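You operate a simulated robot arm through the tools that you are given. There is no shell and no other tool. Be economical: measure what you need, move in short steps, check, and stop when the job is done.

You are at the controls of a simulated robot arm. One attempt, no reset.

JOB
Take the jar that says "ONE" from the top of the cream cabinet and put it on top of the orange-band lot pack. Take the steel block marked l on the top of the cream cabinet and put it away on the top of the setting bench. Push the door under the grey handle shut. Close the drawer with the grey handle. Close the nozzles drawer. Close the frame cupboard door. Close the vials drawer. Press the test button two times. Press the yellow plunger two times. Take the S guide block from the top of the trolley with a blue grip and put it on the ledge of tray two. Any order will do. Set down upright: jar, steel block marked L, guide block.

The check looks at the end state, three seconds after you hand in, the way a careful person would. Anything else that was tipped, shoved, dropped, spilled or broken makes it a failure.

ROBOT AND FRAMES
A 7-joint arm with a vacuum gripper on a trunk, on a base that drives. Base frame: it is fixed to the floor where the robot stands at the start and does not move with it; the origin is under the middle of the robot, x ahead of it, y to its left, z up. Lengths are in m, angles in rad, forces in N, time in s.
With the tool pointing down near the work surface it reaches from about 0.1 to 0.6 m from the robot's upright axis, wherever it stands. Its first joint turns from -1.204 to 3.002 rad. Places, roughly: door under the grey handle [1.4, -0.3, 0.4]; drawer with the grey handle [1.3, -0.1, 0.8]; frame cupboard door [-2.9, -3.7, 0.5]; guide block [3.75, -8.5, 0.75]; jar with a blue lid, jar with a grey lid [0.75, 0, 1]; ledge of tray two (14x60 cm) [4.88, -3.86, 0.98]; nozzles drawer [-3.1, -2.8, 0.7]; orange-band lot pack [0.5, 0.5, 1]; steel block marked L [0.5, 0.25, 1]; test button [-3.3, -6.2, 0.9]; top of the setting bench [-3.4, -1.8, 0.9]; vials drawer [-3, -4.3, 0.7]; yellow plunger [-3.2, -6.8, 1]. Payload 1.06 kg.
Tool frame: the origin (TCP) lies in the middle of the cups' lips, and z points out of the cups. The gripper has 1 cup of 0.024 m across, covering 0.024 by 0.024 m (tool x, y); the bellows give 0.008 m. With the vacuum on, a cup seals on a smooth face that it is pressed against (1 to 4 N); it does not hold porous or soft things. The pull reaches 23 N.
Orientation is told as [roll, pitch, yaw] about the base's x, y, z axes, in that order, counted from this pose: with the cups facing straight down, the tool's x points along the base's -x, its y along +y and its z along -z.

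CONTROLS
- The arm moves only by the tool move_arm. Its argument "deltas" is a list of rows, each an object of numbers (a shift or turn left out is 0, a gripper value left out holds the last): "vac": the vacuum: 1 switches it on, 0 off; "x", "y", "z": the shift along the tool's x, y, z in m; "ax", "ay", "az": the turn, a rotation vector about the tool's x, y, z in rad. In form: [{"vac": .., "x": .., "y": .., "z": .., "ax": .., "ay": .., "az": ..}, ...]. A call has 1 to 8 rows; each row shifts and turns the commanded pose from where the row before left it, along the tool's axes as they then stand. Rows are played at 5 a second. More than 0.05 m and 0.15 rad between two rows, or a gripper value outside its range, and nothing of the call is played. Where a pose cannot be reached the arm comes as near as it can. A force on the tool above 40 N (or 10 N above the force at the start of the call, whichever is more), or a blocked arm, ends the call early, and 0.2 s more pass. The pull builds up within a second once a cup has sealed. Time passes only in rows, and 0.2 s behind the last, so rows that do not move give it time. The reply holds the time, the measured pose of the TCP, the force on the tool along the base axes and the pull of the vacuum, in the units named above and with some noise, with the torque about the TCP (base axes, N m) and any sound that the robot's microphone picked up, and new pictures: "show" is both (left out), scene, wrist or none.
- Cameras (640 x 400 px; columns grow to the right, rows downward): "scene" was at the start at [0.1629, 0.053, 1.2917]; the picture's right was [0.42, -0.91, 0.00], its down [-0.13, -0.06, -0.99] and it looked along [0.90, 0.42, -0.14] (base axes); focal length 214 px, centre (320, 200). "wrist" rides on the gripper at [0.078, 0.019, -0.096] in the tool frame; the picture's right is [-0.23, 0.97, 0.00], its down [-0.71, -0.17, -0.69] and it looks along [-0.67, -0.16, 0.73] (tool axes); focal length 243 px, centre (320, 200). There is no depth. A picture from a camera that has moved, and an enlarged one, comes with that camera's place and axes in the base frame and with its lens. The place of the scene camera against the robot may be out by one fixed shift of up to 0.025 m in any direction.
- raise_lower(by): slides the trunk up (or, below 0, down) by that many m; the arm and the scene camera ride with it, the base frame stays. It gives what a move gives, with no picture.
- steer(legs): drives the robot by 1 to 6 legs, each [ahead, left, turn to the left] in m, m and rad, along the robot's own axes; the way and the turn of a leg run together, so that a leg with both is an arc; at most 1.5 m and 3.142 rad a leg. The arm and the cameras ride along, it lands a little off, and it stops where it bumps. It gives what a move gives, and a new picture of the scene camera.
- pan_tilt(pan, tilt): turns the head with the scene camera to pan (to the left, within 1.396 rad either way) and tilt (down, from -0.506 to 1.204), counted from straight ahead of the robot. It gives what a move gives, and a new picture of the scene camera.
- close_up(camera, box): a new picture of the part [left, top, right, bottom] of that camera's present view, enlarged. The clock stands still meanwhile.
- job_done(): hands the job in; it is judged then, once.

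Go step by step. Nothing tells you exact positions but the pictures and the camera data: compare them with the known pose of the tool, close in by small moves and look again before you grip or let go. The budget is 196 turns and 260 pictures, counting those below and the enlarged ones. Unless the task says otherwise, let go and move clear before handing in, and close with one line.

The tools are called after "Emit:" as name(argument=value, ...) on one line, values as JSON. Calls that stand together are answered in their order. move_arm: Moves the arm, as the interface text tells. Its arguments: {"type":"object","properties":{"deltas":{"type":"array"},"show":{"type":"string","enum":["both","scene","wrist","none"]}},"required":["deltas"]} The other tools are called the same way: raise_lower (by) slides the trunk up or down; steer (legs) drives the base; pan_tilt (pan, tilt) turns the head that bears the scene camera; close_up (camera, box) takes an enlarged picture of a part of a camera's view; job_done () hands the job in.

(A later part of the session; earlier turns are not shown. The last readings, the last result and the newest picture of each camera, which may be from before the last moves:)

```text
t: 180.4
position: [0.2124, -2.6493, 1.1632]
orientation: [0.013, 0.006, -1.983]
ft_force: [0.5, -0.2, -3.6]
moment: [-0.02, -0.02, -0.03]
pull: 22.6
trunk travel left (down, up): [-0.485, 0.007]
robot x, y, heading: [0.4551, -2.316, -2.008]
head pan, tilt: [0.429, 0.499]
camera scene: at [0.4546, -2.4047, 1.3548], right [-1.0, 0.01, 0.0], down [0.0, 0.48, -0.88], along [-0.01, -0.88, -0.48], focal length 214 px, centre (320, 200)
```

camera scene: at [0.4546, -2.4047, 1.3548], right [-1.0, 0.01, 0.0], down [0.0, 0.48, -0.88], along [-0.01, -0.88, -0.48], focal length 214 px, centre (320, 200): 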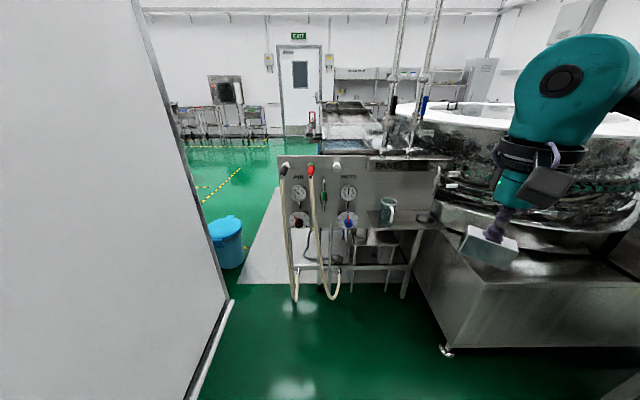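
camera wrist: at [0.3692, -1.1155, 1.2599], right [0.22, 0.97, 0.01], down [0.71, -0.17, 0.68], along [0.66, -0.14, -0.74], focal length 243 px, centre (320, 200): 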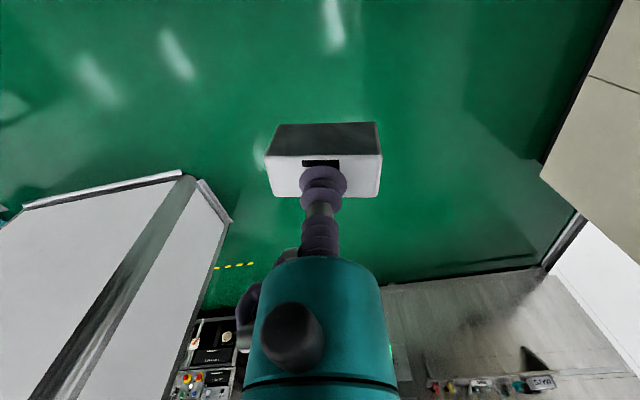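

The southern gap by the stand is too narrow (~0.45 m). I go around the east side of the white wall instead.

Emit:
steer(legs=[[-0.951, -0.325, 0], [-0.603, 1.318, 0], [0.756, 0.51, 0]])

```text
t: 201.5
position: [1.8999, -2.5562, 1.1627]
orientation: [0.014, 0.009, -1.984]
ft_force: [0.7, -0.3, -4.9]
moment: [-0.01, -0.02, -0.01]
pull: 23.4
trunk travel left (down, up): [-0.485, 0.007]
robot x, y, heading: [2.1394, -2.2282, -2.015]
head pan, tilt: [0.429, 0.499]
camera scene: at [2.1444, -2.3124, 1.3548], right [-1.0, 0.01, 0.0], down [0.01, 0.48, -0.88], along [-0.01, -0.88, -0.48], focal length 214 px, centre (320, 200)
```

scene: 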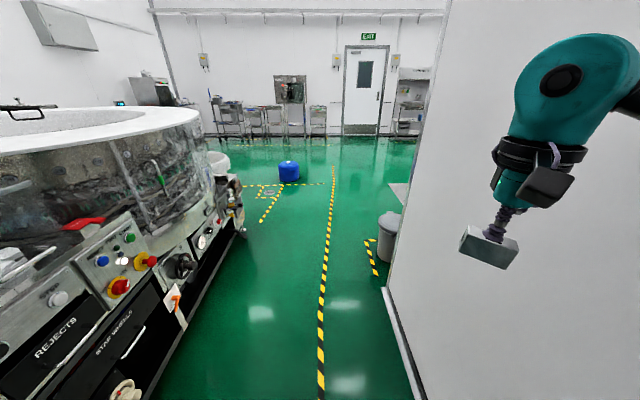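

Emit:
steer(legs=[[1.041, 0.606, 0], [1.084, 0.516, 0], [0, 0, -1.2]])

```text
t: 216.2
position: [1.8731, -4.5098, 1.1619]
orientation: [0.014, 0.006, 3.106]
ft_force: [-0.4, 0.4, -4.4]
moment: [-0.04, -0.01, 0.01]
pull: 23.0
trunk travel left (down, up): [-0.485, 0.007]
robot x, y, heading: [2.2707, -4.6147, 3.082]
head pan, tilt: [0.429, 0.499]
camera scene: at [2.1812, -4.6321, 1.3548], right [-0.36, 0.93, 0.0], down [0.45, 0.17, -0.88], along [-0.82, -0.32, -0.48], focal length 214 px, centre (320, 200)
```

scene: 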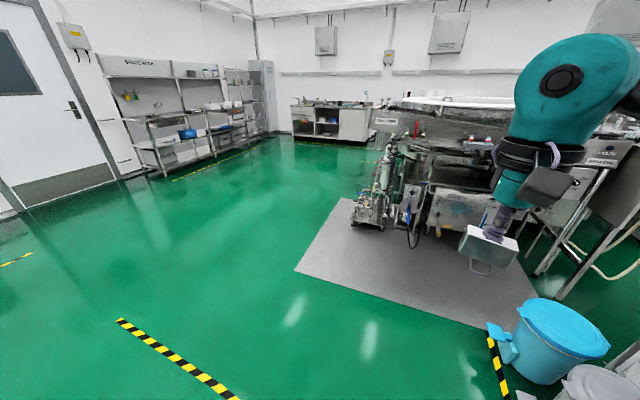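

The button bench is visible at the west wall (~x -3.4, y -5.6…-7.4). The floor is clear along y≈-5.7; I drive west.

Emit:
steer(legs=[[0, 1.1, 0], [1.35, 0.08, 0], [1.35, 0.08, 0], [1.3, 0.08, 0]])

```text
t: 222.8
position: [1.8282, -5.2595, 1.1621]
orientation: [0.012, 0.008, 3.103]
ft_force: [0.8, 0.2, -4.6]
moment: [0.01, 0.03, 0.01]
pull: 22.8
trunk travel left (down, up): [-0.485, 0.007]
robot x, y, heading: [2.2279, -5.3654, 3.079]
head pan, tilt: [0.429, 0.499]
stopped in leg 1: the robot was blocked; the commanded pose is now the measured one
camera scene: at [2.1356, -5.3831, 1.3548], right [-0.36, 0.93, 0.0], down [0.45, 0.17, -0.88], along [-0.82, -0.32, -0.48], focal length 214 px, centre (320, 200)
```

scene: 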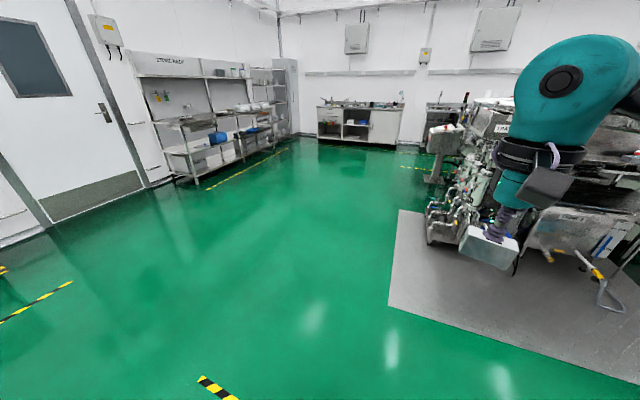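

Something to the south (likely the blue container) blocked me. I move away west and look at it.

Emit:
steer(legs=[[0.6, -0.02, 0], [0, 0, 1.9]])

```text
t: 230.7
position: [1.6483, -5.7166, 1.162]
orientation: [0.011, 0.009, -1.303]
ft_force: [-0.9, 1.0, -4.7]
moment: [-0.03, -0.03, 0.03]
pull: 22.5
trunk travel left (down, up): [-0.485, 0.007]
robot x, y, heading: [1.6305, -5.3065, -1.326]
head pan, tilt: [0.429, 0.499]
camera scene: at [1.6928, -5.3727, 1.3548], right [-0.78, -0.62, 0.0], down [-0.3, 0.37, -0.88], along [0.55, -0.69, -0.48], focal length 214 px, centre (320, 200)
```

scene: 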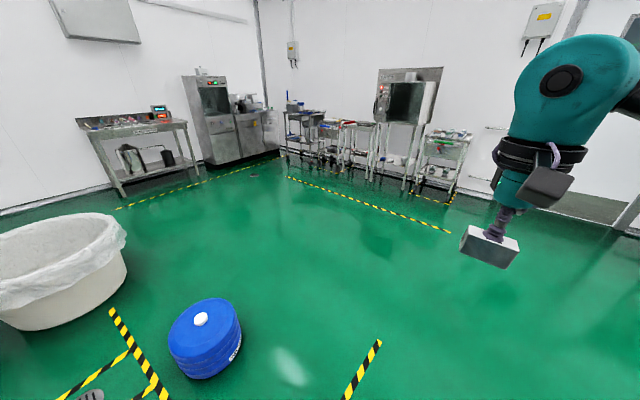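

The blue container appears unmoved. I turn back and continue west.

Emit:
steer(legs=[[0, 0, -1.9], [1.095, 0.235, 0], [1.095, 0.235, 0], [1.095, 0.235, 0]])

```text
t: 251.6
position: [-2.0953, -5.713, 1.1622]
orientation: [0.013, 0.01, 3.099]
ft_force: [0.1, 0.0, -4.7]
moment: [-0.06, 0.0, -0.03]
pull: 23.0
trunk travel left (down, up): [-0.485, 0.007]
robot x, y, heading: [-1.6987, -5.8201, 3.076]
head pan, tilt: [0.429, 0.499]
camera scene: at [-1.7883, -5.8382, 1.3548], right [-0.36, 0.93, 0.0], down [0.45, 0.17, -0.88], along [-0.82, -0.31, -0.48], focal length 214 px, centre (320, 200)
```

scene: 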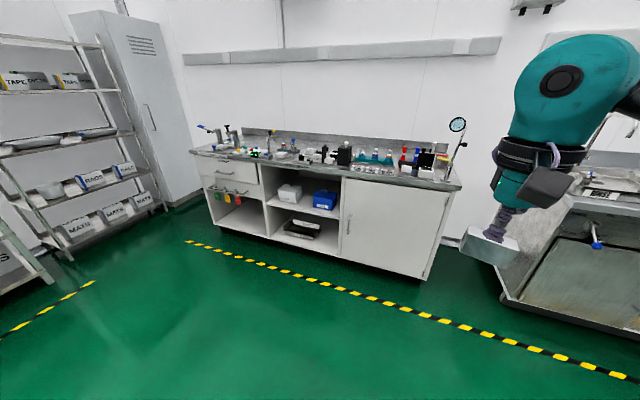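

The bench with button and plunger is ahead. Now look north-west for the drawers and setting bench.

Emit:
steer(legs=[[0, 0, -1.2]])

```text
t: 254.9
position: [-1.7407, -5.412, 1.1625]
orientation: [0.013, 0.008, 1.898]
ft_force: [0.4, 1.6, -4.6]
moment: [0.02, 0.01, 0.01]
pull: 22.9
trunk travel left (down, up): [-0.485, 0.007]
robot x, y, heading: [-1.7006, -5.8243, 1.87]
head pan, tilt: [0.429, 0.499]
camera scene: at [-1.757, -5.7294, 1.3548], right [0.74, 0.67, 0.0], down [0.32, -0.36, -0.88], along [-0.59, 0.65, -0.48], focal length 214 px, centre (320, 200)
```

scene: 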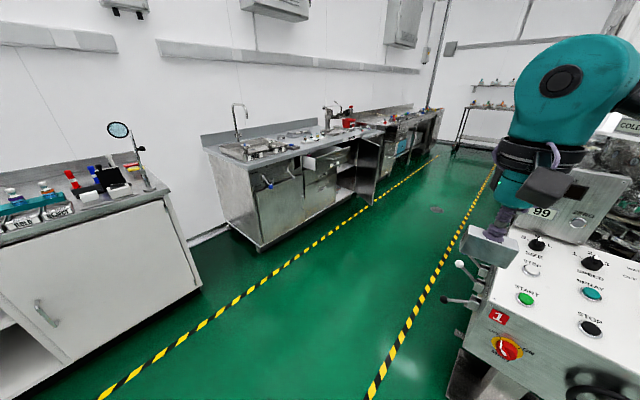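

The aisle runs north between the yellow lines (x≈-2.8…-1.9). I move to its middle and drive north.

Emit:
steer(legs=[[0.192, 0.621, 0], [1.338, -0.413, 0], [1.147, -0.354, 0]])

```text
t: 273.1
position: [-2.4074, -2.8113, 1.1616]
orientation: [0.012, 0.008, 1.9]
ft_force: [0.9, -0.1, -4.8]
moment: [-0.04, 0.01, -0.02]
pull: 22.6
trunk travel left (down, up): [-0.485, 0.007]
robot x, y, heading: [-2.3628, -3.2186, 1.884]
head pan, tilt: [0.429, 0.499]
camera scene: at [-2.4215, -3.1283, 1.3548], right [0.74, 0.67, 0.0], down [0.32, -0.35, -0.88], along [-0.59, 0.65, -0.48], focal length 214 px, centre (320, 200)
```

scene: 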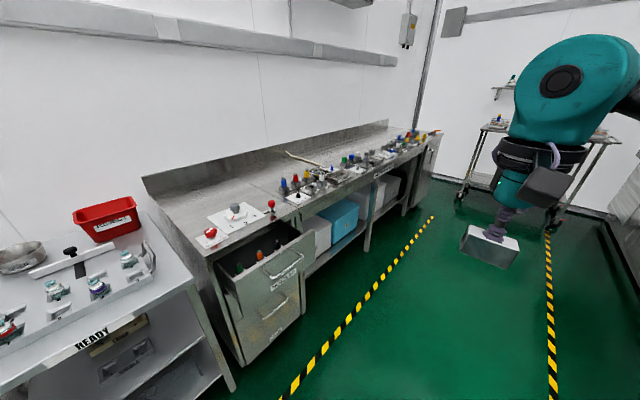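

Emit:
close_up(camera="scene", box=[130, 100, 450, 300])

Emit:
close_up(camera="scene", box=[0, 180, 320, 400])

```text
2.00 times, centred on (290, 200) of scene
camera zoom: at [-2.4215, -3.1283, 1.3548], right [0.74, 0.67, 0.0], down [0.32, -0.35, -0.88], along [-0.59, 0.65, -0.48], focal length 429 px, centre (380, 200)
```

zoom: 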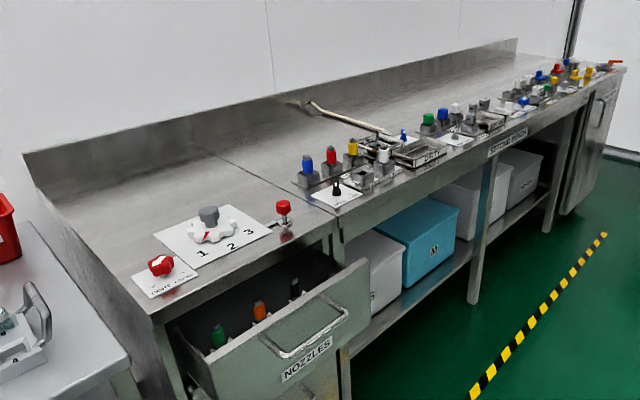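

```text
1.82 times, centred on (160, 290) of scene
camera zoom: at [-2.4215, -3.1283, 1.3548], right [0.74, 0.67, 0.0], down [0.32, -0.35, -0.88], along [-0.59, 0.65, -0.48], focal length 390 px, centre (611, 36)
```

zoom: 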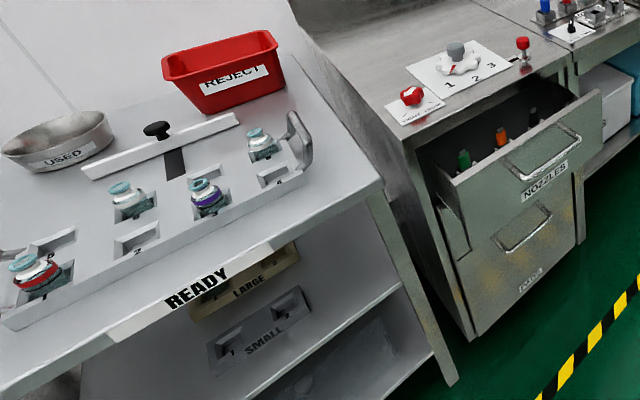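

The label "SETTING BENCH" is on the right-hand part (y≈-2.6 and north). I face it and come nearer to find a clear spot.

Emit:
steer(legs=[[0, 0, 1.25], [0.05, -0.85, 0], [0.2, 0, 0]])

Emit:
move_arm(deltas=[{"z": 0.0}], show="wrist")

```text
t: 285.3
position: [-3.002, -2.2752, 1.1627]
orientation: [0.012, 0.008, -3.133]
ft_force: [-0.5, 0.3, -4.2]
moment: [-0.07, 0.02, -0.02]
pull: 23.3
trunk travel left (down, up): [-0.485, 0.007]
robot x, y, heading: [-2.6011, -2.3636, 3.125]
head pan, tilt: [0.429, 0.499]
camera scene: at [-2.689, -2.3838, 1.3547], right [-0.4, 0.92, 0.0], down [0.44, 0.19, -0.88], along [-0.8, -0.35, -0.48], focal length 214 px, centre (320, 200)
```

scene: 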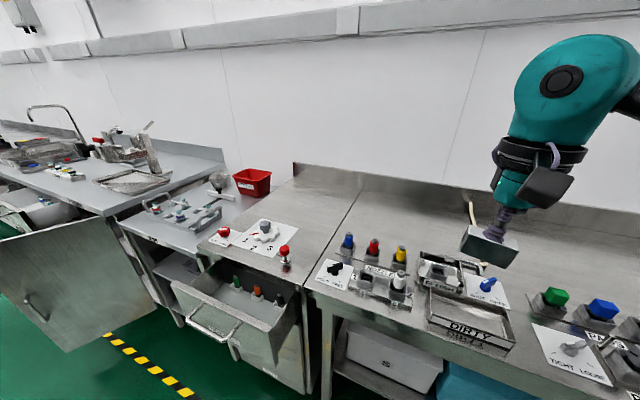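

```text
t: 285.7
position: [-3.0015, -2.2753, 1.1614]
orientation: [0.013, 0.008, -3.134]
ft_force: [-1.1, -0.2, -4.0]
moment: [0.01, -0.01, 0.0]
pull: 23.1
trunk travel left (down, up): [-0.485, 0.007]
robot x, y, heading: [-2.5992, -2.3641, 3.126]
head pan, tilt: [0.429, 0.499]
camera wrist: at [-2.9242, -2.2911, 1.2585], right [-0.23, -0.97, 0.01], down [-0.72, 0.17, 0.68], along [-0.66, 0.15, -0.74], focal length 243 px, centre (320, 200)
```

wrist: 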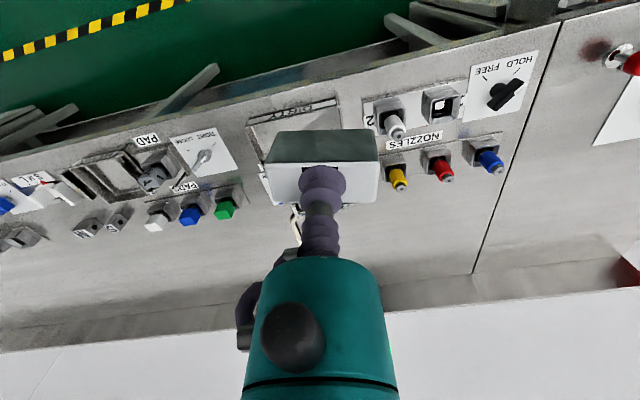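

Clear steel lies behind the fixtures around (-3.33, -2.31). I drive closer and extend the arm at safe height.

Emit:
steer(legs=[[0.12, 0.035, 0]])

Emit:
move_arm(deltas=[{"x": -0.04, "z": 0.02}, {"x": -0.04, "z": 0.02}, {"x": -0.04, "z": 0.02}, {"x": -0.03, "z": 0.01}])

```text
t: 287.0
position: [-3.1223, -2.3071, 1.1615]
orientation: [0.01, 0.009, -3.136]
ft_force: [-0.1, 0.0, -4.7]
moment: [-0.02, 0.0, -0.01]
pull: 23.6
trunk travel left (down, up): [-0.485, 0.007]
robot x, y, heading: [-2.7223, -2.3922, 3.125]
head pan, tilt: [0.429, 0.499]
camera scene: at [-2.8093, -2.4172, 1.3547], right [-0.4, 0.92, 0.0], down [0.44, 0.19, -0.88], along [-0.8, -0.35, -0.48], focal length 214 px, centre (320, 200)
```

scene: 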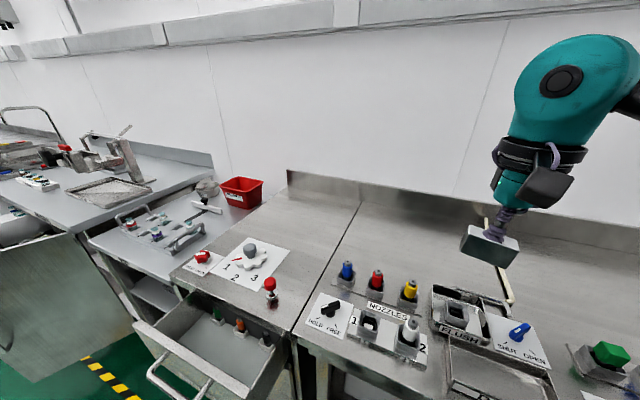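

```text
t: 288.0
position: [-3.2718, -2.3092, 1.0907]
orientation: [0.011, 0.009, -3.133]
ft_force: [-0.9, -0.1, -4.5]
moment: [0.0, -0.03, -0.02]
pull: 22.9
trunk travel left (down, up): [-0.485, 0.007]
robot x, y, heading: [-2.7228, -2.3899, 3.126]
head pan, tilt: [0.429, 0.499]
camera scene: at [-2.8085, -2.4175, 1.3547], right [-0.4, 0.92, 0.0], down [0.44, 0.19, -0.88], along [-0.8, -0.35, -0.48], focal length 214 px, centre (320, 200)
camera wrist: at [-3.1942, -2.3267, 1.1877], right [-0.23, -0.97, 0.01], down [-0.72, 0.17, 0.68], along [-0.66, 0.15, -0.74], focal length 243 px, centre (320, 200)
```

scene: 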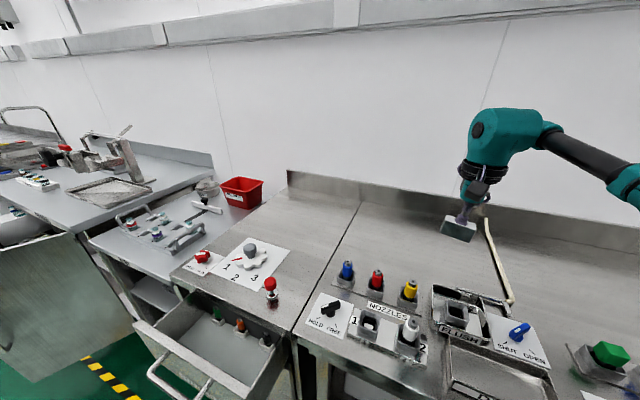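
wrist: 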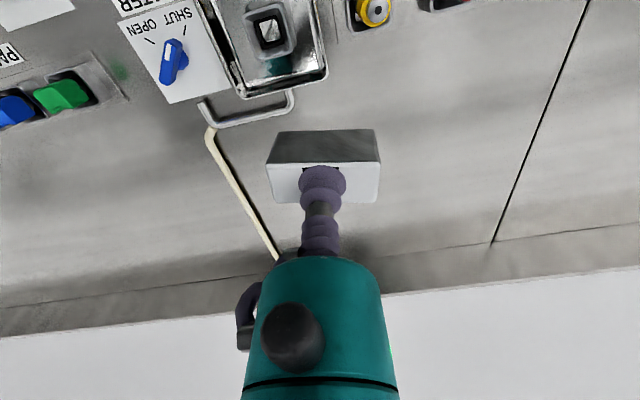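

The tray's wire handle is just below here, so I move 10 cm left (south) and further back.

Emit:
steer(legs=[[0, 0.1, 0]])

Emit:
move_arm(deltas=[{"x": -0.02, "z": 0.02}, {"x": -0.02, "z": 0.02}, {"x": -0.01, "z": 0.01}])

```text
t: 289.5
position: [-3.2731, -2.4106, 1.0912]
orientation: [0.012, 0.01, -3.135]
ft_force: [0.4, 0.6, -4.7]
moment: [-0.01, 0.01, -0.01]
pull: 23.0
trunk travel left (down, up): [-0.485, 0.007]
robot x, y, heading: [-2.7206, -2.4928, 3.123]
head pan, tilt: [0.429, 0.499]
camera scene: at [-2.8099, -2.5171, 1.3548], right [-0.4, 0.92, 0.0], down [0.44, 0.19, -0.88], along [-0.8, -0.35, -0.48], focal length 214 px, centre (320, 200)
```

scene: 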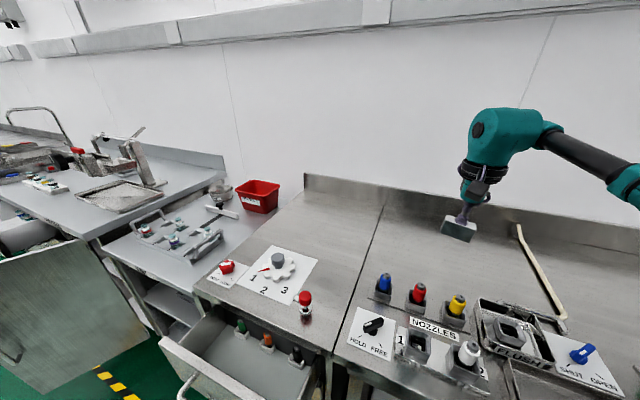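

```text
t: 290.3
position: [-3.299, -2.4096, 1.0492]
orientation: [0.011, 0.009, -3.135]
ft_force: [-0.1, 0.2, -3.3]
moment: [0.0, 0.0, 0.03]
pull: 23.3
out of reach, approached as far as the arm can: row 2, 3
trunk travel left (down, up): [-0.485, 0.007]
robot x, y, heading: [-2.7207, -2.4949, 3.131]
head pan, tilt: [0.429, 0.499]
camera scene: at [-2.8097, -2.5174, 1.3548], right [-0.4, 0.92, 0.0], down [0.44, 0.19, -0.88], along [-0.8, -0.35, -0.48], focal length 214 px, centre (320, 200)
camera wrist: at [-3.2207, -2.4262, 1.145], right [-0.23, -0.97, 0.01], down [-0.72, 0.17, 0.68], along [-0.66, 0.15, -0.74], focal length 243 px, centre (320, 200)
```

scene: 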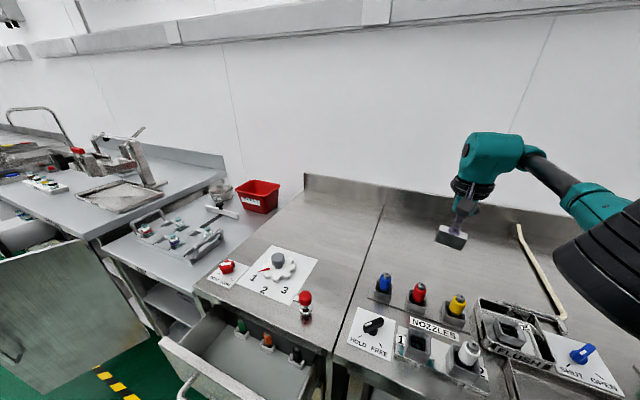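
wrist: 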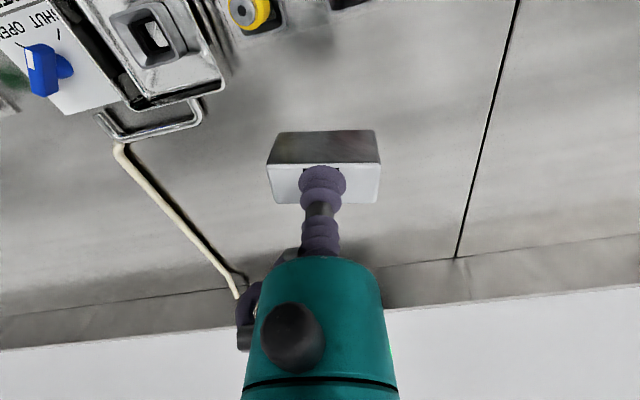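

The spot below is clear. I descend.

Emit:
move_arm(deltas=[{"z": 0.03}, {"z": 0.03}], show="both")

```text
t: 290.9
position: [-3.2982, -2.4103, 0.988]
orientation: [0.012, 0.009, -3.136]
ft_force: [-0.2, 0.7, -4.9]
moment: [0.01, 0.0, -0.01]
pull: 23.0
trunk travel left (down, up): [-0.485, 0.007]
robot x, y, heading: [-2.7208, -2.4934, 3.123]
head pan, tilt: [0.429, 0.499]
camera scene: at [-2.8101, -2.5167, 1.3547], right [-0.4, 0.92, 0.0], down [0.44, 0.19, -0.88], along [-0.8, -0.35, -0.48], focal length 214 px, centre (320, 200)
camera wrist: at [-3.2205, -2.4266, 1.0845], right [-0.23, -0.97, 0.01], down [-0.72, 0.17, 0.68], along [-0.66, 0.15, -0.74], focal length 243 px, centre (320, 200)
```

scene: 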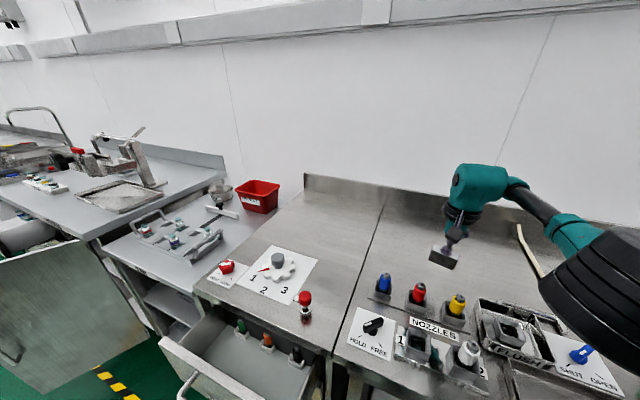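
wrist: 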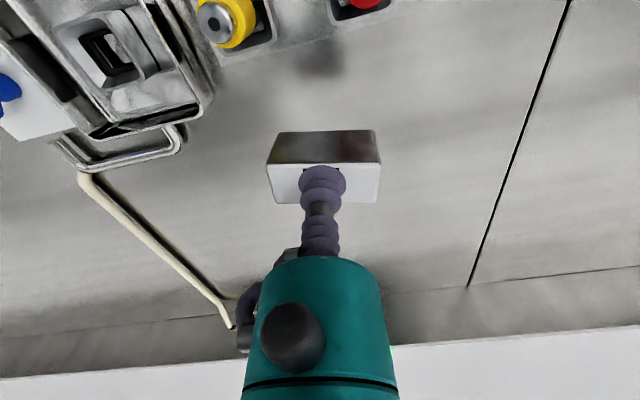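

Emit:
move_arm(deltas=[{"z": 0.02}, {"z": 0.01}, {"z": 0.006}], show="none")

Emit:
move_arm(deltas=[{"z": 0.006}], show="wrist")

```text
t: 291.7
position: [-3.2953, -2.4103, 0.9522]
orientation: [0.011, 0.009, -3.136]
ft_force: [1.0, -0.8, -4.2]
moment: [-0.02, 0.01, 0.03]
pull: 23.2
out of reach, approached as far as the arm can: row 2
trunk travel left (down, up): [-0.485, 0.007]
robot x, y, heading: [-2.7213, -2.4936, 3.122]
head pan, tilt: [0.429, 0.499]
```

```text
t: 292.1
position: [-3.2951, -2.4107, 0.9469]
orientation: [0.012, 0.007, -3.135]
ft_force: [0.8, -0.5, -4.6]
moment: [0.0, -0.04, -0.01]
pull: 22.6
trunk travel left (down, up): [-0.485, 0.007]
robot x, y, heading: [-2.7214, -2.4964, 3.128]
head pan, tilt: [0.429, 0.499]
camera wrist: at [-3.2177, -2.427, 1.043], right [-0.23, -0.97, 0.01], down [-0.71, 0.17, 0.68], along [-0.66, 0.15, -0.74], focal length 243 px, centre (320, 200)
```

wrist: 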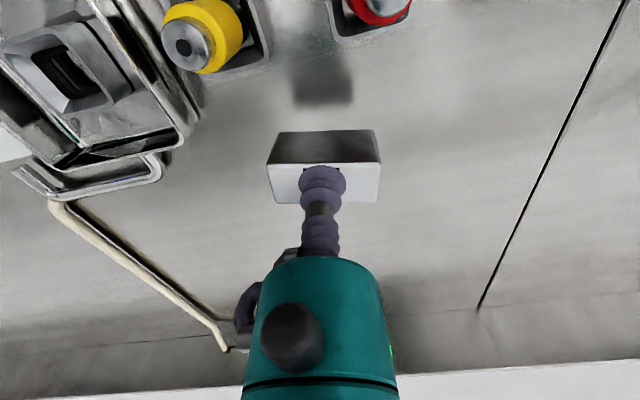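

Emit:
move_arm(deltas=[{"z": 0.006}, {"z": 0.004}], show="none")

Emit:
move_arm(deltas=[{"z": 0.005}], show="none")

```text
t: 292.7
position: [-3.2927, -2.4141, 0.9378]
orientation: [0.013, 0.006, -3.135]
ft_force: [0.2, -0.1, -4.5]
moment: [0.0, 0.01, 0.03]
pull: 22.6
out of reach, approached as far as the arm can: row 1
trunk travel left (down, up): [-0.485, 0.007]
robot x, y, heading: [-2.7218, -2.4932, 3.127]
head pan, tilt: [0.429, 0.499]
```

```text
t: 293.1
position: [-3.2934, -2.414, 0.9325]
orientation: [0.011, 0.007, -3.135]
ft_force: [0.0, -0.4, -3.8]
moment: [0.01, 0.0, 0.0]
pull: 23.2
trunk travel left (down, up): [-0.485, 0.007]
robot x, y, heading: [-2.7237, -2.4977, 3.129]
head pan, tilt: [0.429, 0.499]
```

Emit:
move_arm(deltas=[{"z": 0.005}], show="none")

Emit:
move_arm(deltas=[{"z": 0.004}], show="wrist")

```text
t: 293.5
position: [-3.2926, -2.4135, 0.9268]
orientation: [0.012, 0.004, -3.135]
ft_force: [0.5, 0.4, -4.8]
moment: [-0.01, -0.03, 0.0]
pull: 22.9
trunk travel left (down, up): [-0.485, 0.007]
robot x, y, heading: [-2.7223, -2.4946, 3.129]
head pan, tilt: [0.429, 0.499]
```

```text
t: 293.9
position: [-3.2918, -2.4144, 0.9235]
orientation: [0.012, 0.008, -3.135]
ft_force: [-0.3, -0.3, -4.7]
moment: [0.0, 0.0, 0.0]
pull: 22.8
trunk travel left (down, up): [-0.485, 0.007]
robot x, y, heading: [-2.7232, -2.4931, 3.128]
head pan, tilt: [0.429, 0.499]
camera wrist: at [-3.214, -2.4307, 1.0202], right [-0.23, -0.97, 0.01], down [-0.71, 0.17, 0.68], along [-0.66, 0.15, -0.73], focal length 243 px, centre (320, 200)
```

wrist: 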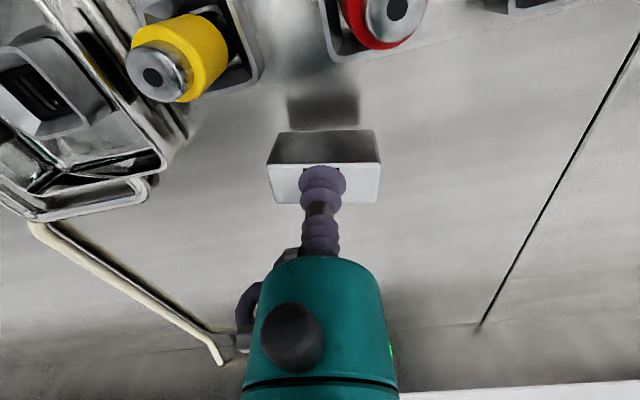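

Emit:
move_arm(deltas=[{"z": 0.004}], show="none")

Emit:
move_arm(deltas=[{"z": 0.003}], show="none")

```text
t: 294.3
position: [-3.2907, -2.4175, 0.9189]
orientation: [0.011, 0.009, -3.133]
ft_force: [0.0, 1.8, -3.6]
moment: [-0.03, 0.04, 0.0]
pull: 22.7
out of reach, approached as far as the arm can: row 1
trunk travel left (down, up): [-0.485, 0.007]
robot x, y, heading: [-2.7196, -2.4939, 3.123]
head pan, tilt: [0.429, 0.499]
```

```text
t: 294.7
position: [-3.2898, -2.4152, 0.917]
orientation: [0.013, 0.006, -3.134]
ft_force: [0.0, -0.1, -4.7]
moment: [0.0, 0.04, 0.0]
pull: 23.0
trunk travel left (down, up): [-0.485, 0.007]
robot x, y, heading: [-2.7226, -2.4912, 3.128]
head pan, tilt: [0.429, 0.499]
```

Emit:
raise_lower(by=-0.004)

Emit:
raise_lower(by=-0.003)

```text
t: 295.2
position: [-3.29, -2.4168, 0.9127]
orientation: [0.012, 0.009, -3.133]
ft_force: [-0.1, -0.2, -4.1]
moment: [-0.01, -0.03, 0.0]
pull: 22.7
trunk travel left (down, up): [-0.481, 0.011]
robot x, y, heading: [-2.7208, -2.4938, 3.126]
head pan, tilt: [0.429, 0.499]
```

```text
t: 295.8
position: [-3.2909, -2.4166, 0.9087]
orientation: [0.012, 0.009, -3.135]
ft_force: [-1.1, 0.0, -4.6]
moment: [-0.02, -0.02, 0.03]
pull: 22.8
trunk travel left (down, up): [-0.478, 0.014]
robot x, y, heading: [-2.7195, -2.4939, 3.126]
head pan, tilt: [0.429, 0.499]
```

Emit:
raise_lower(by=-0.004)

Emit:
close_up(camera="wrist", box=[220, 60, 420, 220])

```text
t: 296.3
position: [-3.2899, -2.4169, 0.904]
orientation: [0.012, 0.009, -3.134]
ft_force: [0.5, -0.4, -4.5]
moment: [-0.01, -0.01, 0.0]
pull: 22.5
trunk travel left (down, up): [-0.474, 0.018]
robot x, y, heading: [-2.7232, -2.494, 3.126]
head pan, tilt: [0.429, 0.499]
```

```text
2.50 times, centred on (320, 140) of wrist
camera zoom: at [-3.2128, -2.4342, 1.0022], right [-0.23, -0.97, 0.01], down [-0.72, 0.17, 0.68], along [-0.66, 0.15, -0.74], focal length 606 px, centre (320, 350)
```

zoom: 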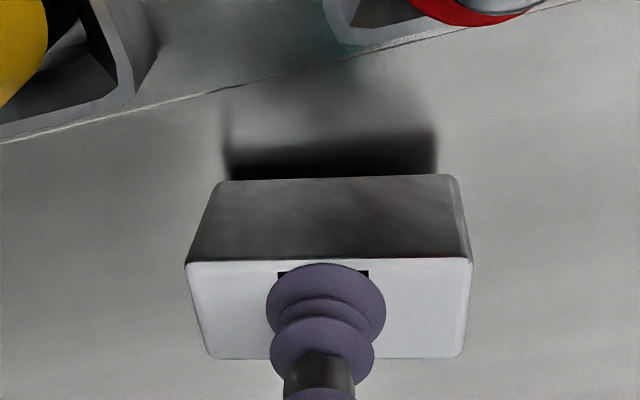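

Emit:
raise_lower(by=-0.004)

Emit:
raise_lower(by=-0.003)

```text
t: 296.8
position: [-3.2901, -2.4172, 0.9009]
orientation: [0.011, 0.008, -3.134]
ft_force: [-0.7, 0.2, -4.7]
moment: [0.01, -0.02, 0.02]
pull: 22.6
trunk travel left (down, up): [-0.47, 0.022]
robot x, y, heading: [-2.7223, -2.4946, 3.13]
head pan, tilt: [0.429, 0.499]
```

```text
t: 297.4
position: [-3.2905, -2.4181, 0.8979]
orientation: [0.012, 0.008, -3.133]
ft_force: [1.1, -0.9, -0.7]
moment: [0.05, 0.0, -0.02]
pull: 23.2
trunk travel left (down, up): [-0.467, 0.025]
robot x, y, heading: [-2.7248, -2.4922, 3.127]
head pan, tilt: [0.429, 0.499]
```

Contact begins (load dropped to -0.7 N). One more mm, then release and rise.

Emit:
raise_lower(by=-0.001)

Emit:
move_arm(deltas=[{"vac": 0}, {"vac": 0}, {"vac": 0}, {"vac": 0}, {"vac": 0}], show="none")

Emit:
raise_lower(by=0.02)

Emit:
move_arm(deltas=[{"z": -0.03}, {"z": -0.03, "x": 0.02}, {"z": -0.04, "x": 0.02}], show="both")

```text
t: 297.9
position: [-3.2893, -2.4185, 0.8993]
orientation: [0.013, 0.006, -3.134]
ft_force: [0.3, -2.0, 2.2]
moment: [0.1, 0.05, 0.0]
pull: 23.2
trunk travel left (down, up): [-0.466, 0.026]
robot x, y, heading: [-2.7228, -2.4909, 3.129]
head pan, tilt: [0.429, 0.499]
```

```text
t: 299.1
position: [-3.2898, -2.416, 0.8974]
orientation: [0.011, 0.01, -3.136]
ft_force: [0.3, -0.1, -0.5]
moment: [0.0, 0.03, 0.01]
pull: 0.0
trunk travel left (down, up): [-0.466, 0.026]
robot x, y, heading: [-2.7219, -2.4921, 3.13]
head pan, tilt: [0.429, 0.499]
```

```text
t: 299.7
position: [-3.2897, -2.417, 0.9225]
orientation: [0.012, -0.001, -3.135]
ft_force: [0.5, -0.2, -0.6]
moment: [-0.02, 0.02, 0.01]
pull: 0.0
trunk travel left (down, up): [-0.486, 0.006]
robot x, y, heading: [-2.7211, -2.4955, 3.123]
head pan, tilt: [0.429, 0.499]
```

```text
t: 300.5
position: [-3.2504, -2.4159, 1.0235]
orientation: [0.012, -0.001, -3.134]
ft_force: [-0.2, -1.3, 0.5]
moment: [0.01, -0.01, 0.0]
pull: 0.0
trunk travel left (down, up): [-0.486, 0.006]
robot x, y, heading: [-2.7234, -2.4904, 3.124]
head pan, tilt: [0.429, 0.499]
camera scene: at [-2.8078, -2.5167, 1.3558], right [-0.4, 0.92, 0.0], down [0.44, 0.19, -0.88], along [-0.8, -0.35, -0.48], focal length 214 px, centre (320, 200)
camera wrist: at [-3.1712, -2.4326, 1.1196], right [-0.23, -0.97, 0.01], down [-0.71, 0.17, 0.68], along [-0.67, 0.15, -0.73], focal length 243 px, centre (320, 200)
```

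scene: 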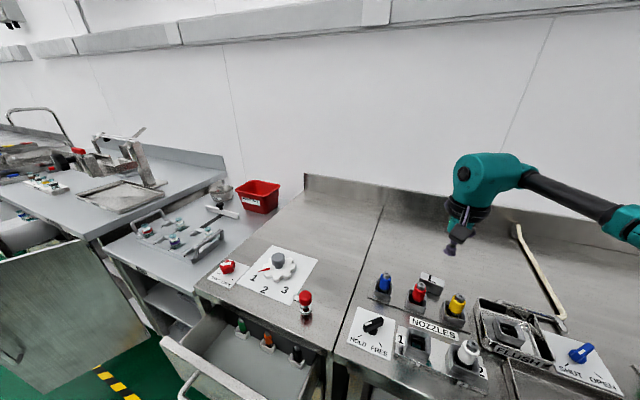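
wrist: 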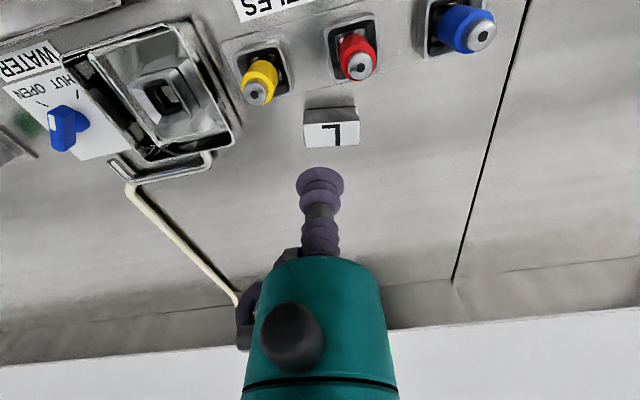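

The L block stands on the setting bench. Next the nozzles drawer: I retract, back off and shape the tool horizontally again.

Emit:
move_arm(deltas=[{"z": -0.04}, {"z": -0.04, "x": 0.02}, {"x": 0.05}, {"x": 0.03, "z": -0.03}], show="none")

Emit:
steer(legs=[[-0.4, 0, 0], [0, 0.42, 0]])

Emit:
move_arm(deltas=[{"ay": -0.14}, {"ay": -0.14}, {"ay": -0.14}, {"ay": -0.14}, {"ay": -0.14}, {"ay": -0.14}, {"ay": -0.14}, {"ay": -0.14}], show="none")

Emit:
move_arm(deltas=[{"ay": -0.14}, {"ay": -0.14}, {"ay": -0.14}], show="scene")

```text
t: 301.5
position: [-3.1498, -2.4137, 1.1343]
orientation: [0.011, -0.003, -3.133]
ft_force: [-1.0, 0.1, 0.1]
moment: [0.04, -0.01, 0.0]
pull: 0.1
trunk travel left (down, up): [-0.486, 0.006]
robot x, y, heading: [-2.7205, -2.4965, 3.123]
head pan, tilt: [0.429, 0.499]
```

```text
t: 307.9
position: [-2.7563, -2.8385, 1.1329]
orientation: [0.012, -0.002, -3.135]
ft_force: [0.3, 0.5, -0.4]
moment: [0.0, -0.01, 0.03]
pull: 0.0
trunk travel left (down, up): [-0.486, 0.006]
robot x, y, heading: [-2.3268, -2.9218, 3.119]
head pan, tilt: [0.429, 0.499]
camera scene: at [-2.4142, -2.9436, 1.3557], right [-0.4, 0.92, 0.0], down [0.44, 0.19, -0.88], along [-0.8, -0.35, -0.48], focal length 214 px, centre (320, 200)
```

scene: 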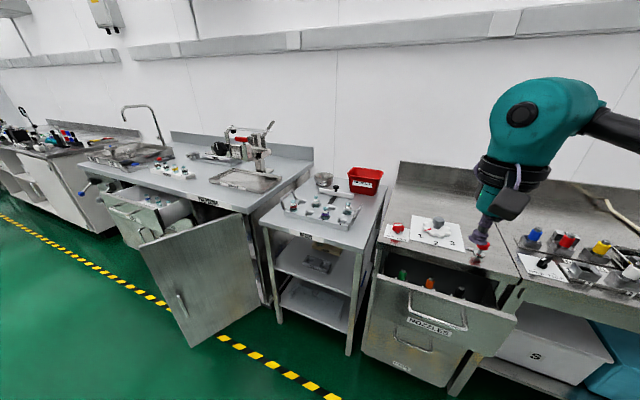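

```text
t: 309.7
position: [-2.7569, -2.8389, 1.132]
orientation: [0.029, -1.124, 3.12]
ft_force: [-0.5, -0.7, 0.3]
moment: [-0.01, -0.01, 0.01]
pull: 0.1
trunk travel left (down, up): [-0.486, 0.006]
robot x, y, heading: [-2.3263, -2.9232, 3.122]
head pan, tilt: [0.429, 0.499]
```

```text
t: 310.5
position: [-2.7558, -2.8411, 1.1325]
orientation: [0.369, -1.543, 2.777]
ft_force: [-0.2, 1.1, -0.1]
moment: [-0.01, 0.03, -0.04]
pull: 0.0
trunk travel left (down, up): [-0.486, 0.006]
robot x, y, heading: [-2.3226, -2.9226, 3.124]
head pan, tilt: [0.429, 0.499]
camera scene: at [-2.4138, -2.9451, 1.3558], right [-0.4, 0.92, 0.0], down [0.44, 0.19, -0.88], along [-0.8, -0.35, -0.48], focal length 214 px, centre (320, 200)
```

scene: 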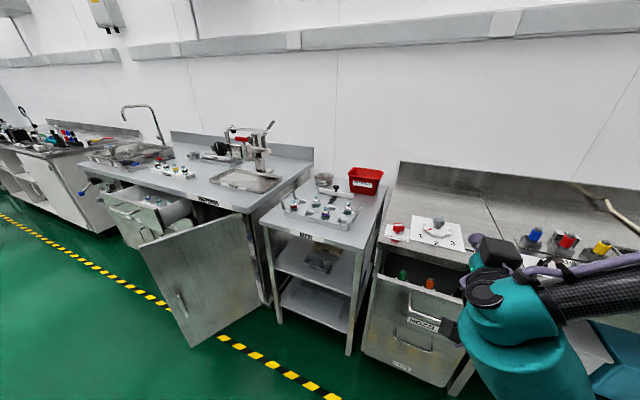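

Drawer face is at x≈-2.91, label at z≈0.69, y≈-2.79. I lower the trunk to that height.

Emit:
raise_lower(by=-0.44)

Emit:
move_arm(deltas=[{"y": -0.03}, {"y": -0.02}], show="both")

```text
refused: -0.44 is not a number from -0.4 to 0.4
```

```text
t: 311.1
position: [-2.7564, -2.7883, 1.1312]
orientation: [0.421, -1.54, 2.726]
ft_force: [0.3, 0.4, -0.8]
moment: [0.0, -0.01, 0.0]
pull: 0.1
trunk travel left (down, up): [-0.486, 0.006]
robot x, y, heading: [-2.329, -2.9205, 3.125]
head pan, tilt: [0.429, 0.499]
camera scene: at [-2.4142, -2.9435, 1.3557], right [-0.4, 0.92, 0.0], down [0.44, 0.19, -0.88], along [-0.8, -0.35, -0.48], focal length 214 px, centre (320, 200)
camera wrist: at [-2.6592, -2.8077, 1.0568], right [0.0, -0.97, 0.25], down [0.66, 0.18, 0.73], along [-0.75, 0.17, 0.64], focal length 243 px, centre (320, 200)
```

scene: 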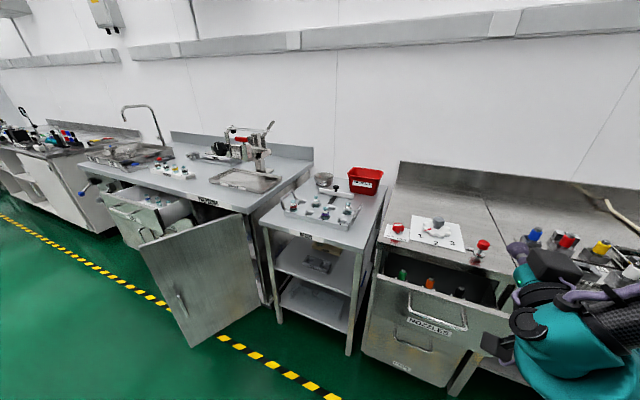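
wrist: 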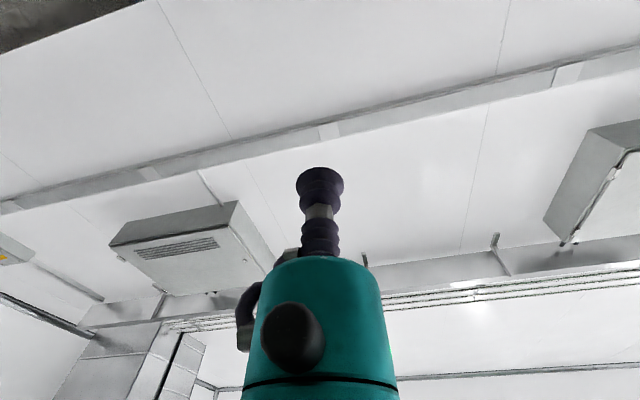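

Emit:
raise_lower(by=-0.4)

Emit:
raise_lower(by=-0.04)

Emit:
move_arm(deltas=[{"z": 0.03}], show="both")

```text
t: 314.9
position: [-2.7791, -2.7884, 0.5665]
orientation: [0.046, -1.119, 3.098]
ft_force: [0.1, -0.2, 0.9]
moment: [-0.01, -0.01, 0.02]
pull: 0.0
trunk travel left (down, up): [-0.086, 0.406]
robot x, y, heading: [-2.3264, -2.9195, 3.123]
head pan, tilt: [0.429, 0.499]
```

```text
t: 315.7
position: [-2.7831, -2.7902, 0.521]
orientation: [0.041, -1.1, 3.1]
ft_force: [0.4, 0.5, 0.2]
moment: [0.0, 0.01, -0.02]
pull: 0.0
trunk travel left (down, up): [-0.046, 0.446]
robot x, y, heading: [-2.329, -2.9206, 3.123]
head pan, tilt: [0.429, 0.499]
```

```text
t: 316.1
position: [-2.8098, -2.7894, 0.508]
orientation: [0.042, -1.102, 3.1]
ft_force: [-0.4, 0.0, -0.4]
moment: [0.04, 0.02, 0.01]
pull: 0.0
trunk travel left (down, up): [-0.046, 0.446]
robot x, y, heading: [-2.3261, -2.9197, 3.122]
head pan, tilt: [0.429, 0.499]
camera scene: at [-2.5869, -2.9405, 0.8839], right [-0.4, 0.92, 0.0], down [0.44, 0.19, -0.88], along [-0.8, -0.35, -0.48], focal length 214 px, centre (320, 200)
camera wrist: at [-2.6892, -2.8094, 0.4816], right [-0.11, -0.97, 0.23], down [0.29, 0.19, 0.94], along [-0.95, 0.17, 0.26], focal length 243 px, centre (320, 200)
```

scene: 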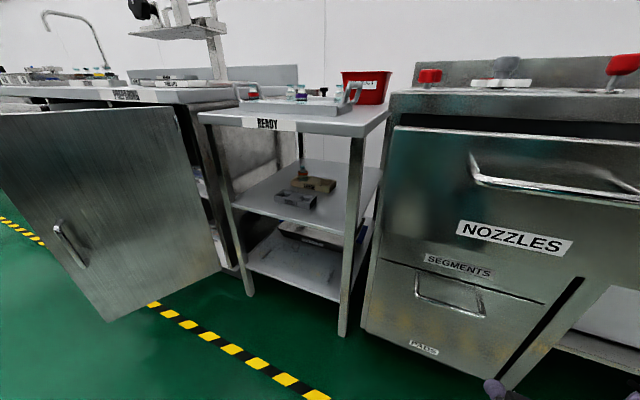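
wrist: 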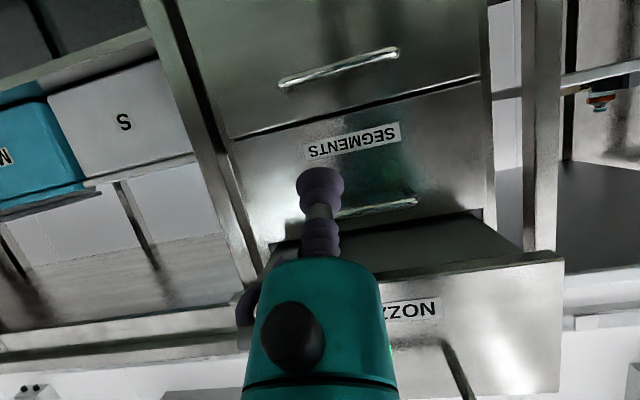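

The trunk also tilts over part of its travel. I raise it to get to the label height (z≈0.69) and level the tool again.

Emit:
raise_lower(by=0.17)

Emit:
move_arm(deltas=[{"ay": -0.14}, {"ay": -0.14}, {"ay": -0.14}], show="both")

```text
t: 318.0
position: [-2.8103, -2.79, 0.6775]
orientation: [0.041, -1.1, 3.099]
ft_force: [0.1, -0.1, 0.7]
moment: [0.04, 0.01, -0.03]
pull: 0.1
trunk travel left (down, up): [-0.216, 0.276]
robot x, y, heading: [-2.3299, -2.9215, 3.125]
head pan, tilt: [0.429, 0.499]
```

```text
t: 318.8
position: [-2.799, -2.839, 0.7101]
orientation: [0.384, -1.518, 2.751]
ft_force: [-0.6, -0.9, -0.5]
moment: [0.0, 0.0, 0.02]
pull: 0.1
out of reach, approached as far as the arm can: row 1, 2, 3
trunk travel left (down, up): [-0.216, 0.276]
robot x, y, heading: [-2.328, -2.9236, 3.126]
head pan, tilt: [0.429, 0.499]
camera scene: at [-2.5275, -2.9414, 1.072], right [-0.4, 0.92, 0.0], down [0.44, 0.19, -0.88], along [-0.8, -0.35, -0.48], focal length 214 px, centre (320, 200)
camera wrist: at [-2.6999, -2.8595, 0.6367], right [-0.02, -0.97, 0.25], down [0.65, 0.18, 0.74], along [-0.76, 0.18, 0.63], focal length 243 px, centre (320, 200)
```

scene: 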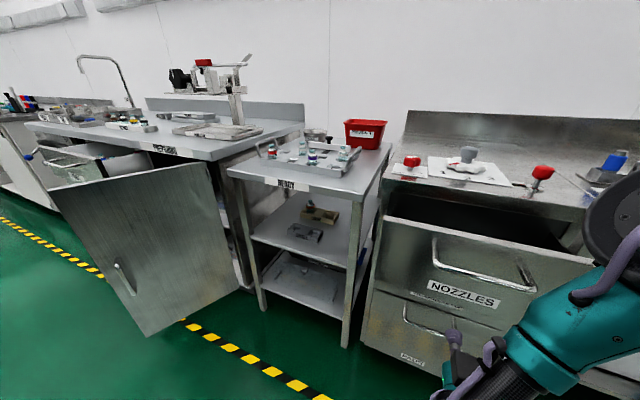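
wrist: 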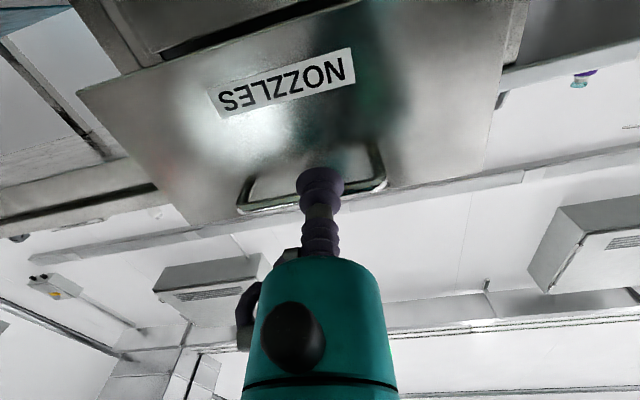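

Cup will meet the face at the label's right part, nearly central. I push by driving ahead in steps.

Emit:
steer(legs=[[0.13, 0, 0]])

```text
t: 320.1
position: [-2.9291, -2.8376, 0.7104]
orientation: [0.353, -1.517, 2.784]
ft_force: [0.6, 0.1, 0.1]
moment: [0.01, -0.02, 0.0]
pull: 0.0
trunk travel left (down, up): [-0.216, 0.276]
robot x, y, heading: [-2.4566, -2.9183, 3.123]
head pan, tilt: [0.429, 0.499]
camera scene: at [-2.6567, -2.9393, 1.072], right [-0.4, 0.92, 0.0], down [0.44, 0.19, -0.88], along [-0.8, -0.35, -0.48], focal length 214 px, centre (320, 200)
```

scene: 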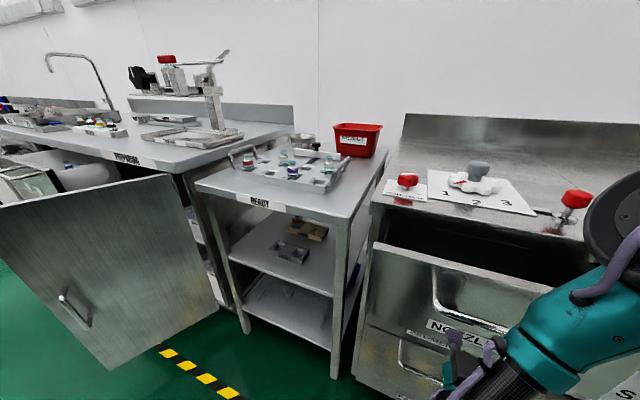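

My elbow joint comes close to the red knob on the bench. I back off and extend the arm instead, so the elbow stays away.

Emit:
steer(legs=[[-0.27, 0, 0]])

Emit:
move_arm(deltas=[{"z": 0.04}, {"z": 0.04}, {"z": 0.04}, {"z": 0.04}, {"z": 0.04}], show="both")

```text
t: 322.0
position: [-2.6588, -2.8418, 0.7094]
orientation: [0.354, -1.517, 2.78]
ft_force: [-0.1, -0.4, -0.7]
moment: [0.0, 0.0, -0.02]
pull: 0.1
trunk travel left (down, up): [-0.216, 0.276]
robot x, y, heading: [-2.186, -2.9263, 3.122]
head pan, tilt: [0.429, 0.499]
camera scene: at [-2.3873, -2.9438, 1.072], right [-0.4, 0.92, 0.0], down [0.44, 0.19, -0.88], along [-0.8, -0.35, -0.48], focal length 214 px, centre (320, 200)
```

scene: 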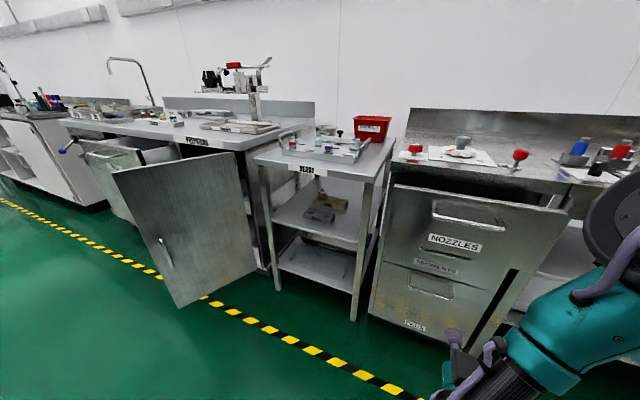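

```text
t: 323.2
position: [-2.8471, -2.8795, 0.7265]
orientation: [0.322, -1.513, 2.807]
ft_force: [0.1, -1.6, -0.6]
moment: [-0.03, 0.02, -0.01]
pull: 0.1
out of reach, approached as far as the arm can: row 1, 2, 3, 4, 5
trunk travel left (down, up): [-0.216, 0.276]
robot x, y, heading: [-2.187, -2.9277, 3.122]
head pan, tilt: [0.429, 0.499]
camera scene: at [-2.3875, -2.9438, 1.072], right [-0.4, 0.92, 0.0], down [0.44, 0.19, -0.88], along [-0.8, -0.35, -0.48], focal length 214 px, centre (320, 200)
camera wrist: at [-2.7483, -2.9014, 0.6547], right [-0.03, -0.97, 0.25], down [0.65, 0.18, 0.74], along [-0.76, 0.18, 0.62], focal length 243 px, centre (320, 200)
```

scene: 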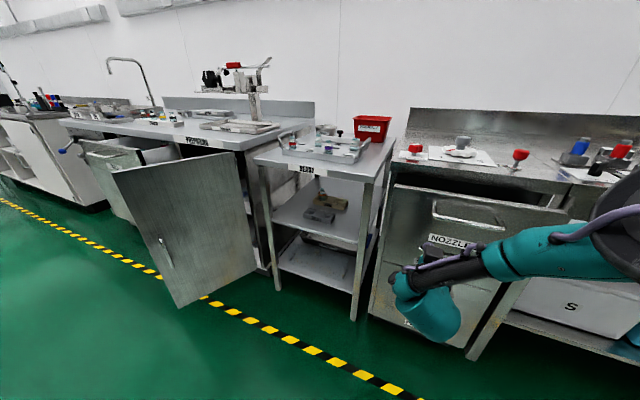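
wrist: 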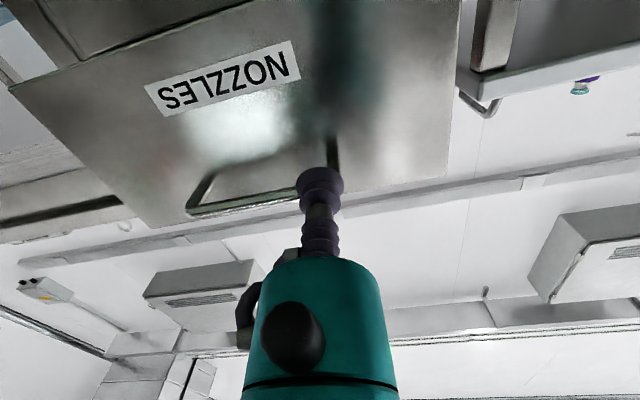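

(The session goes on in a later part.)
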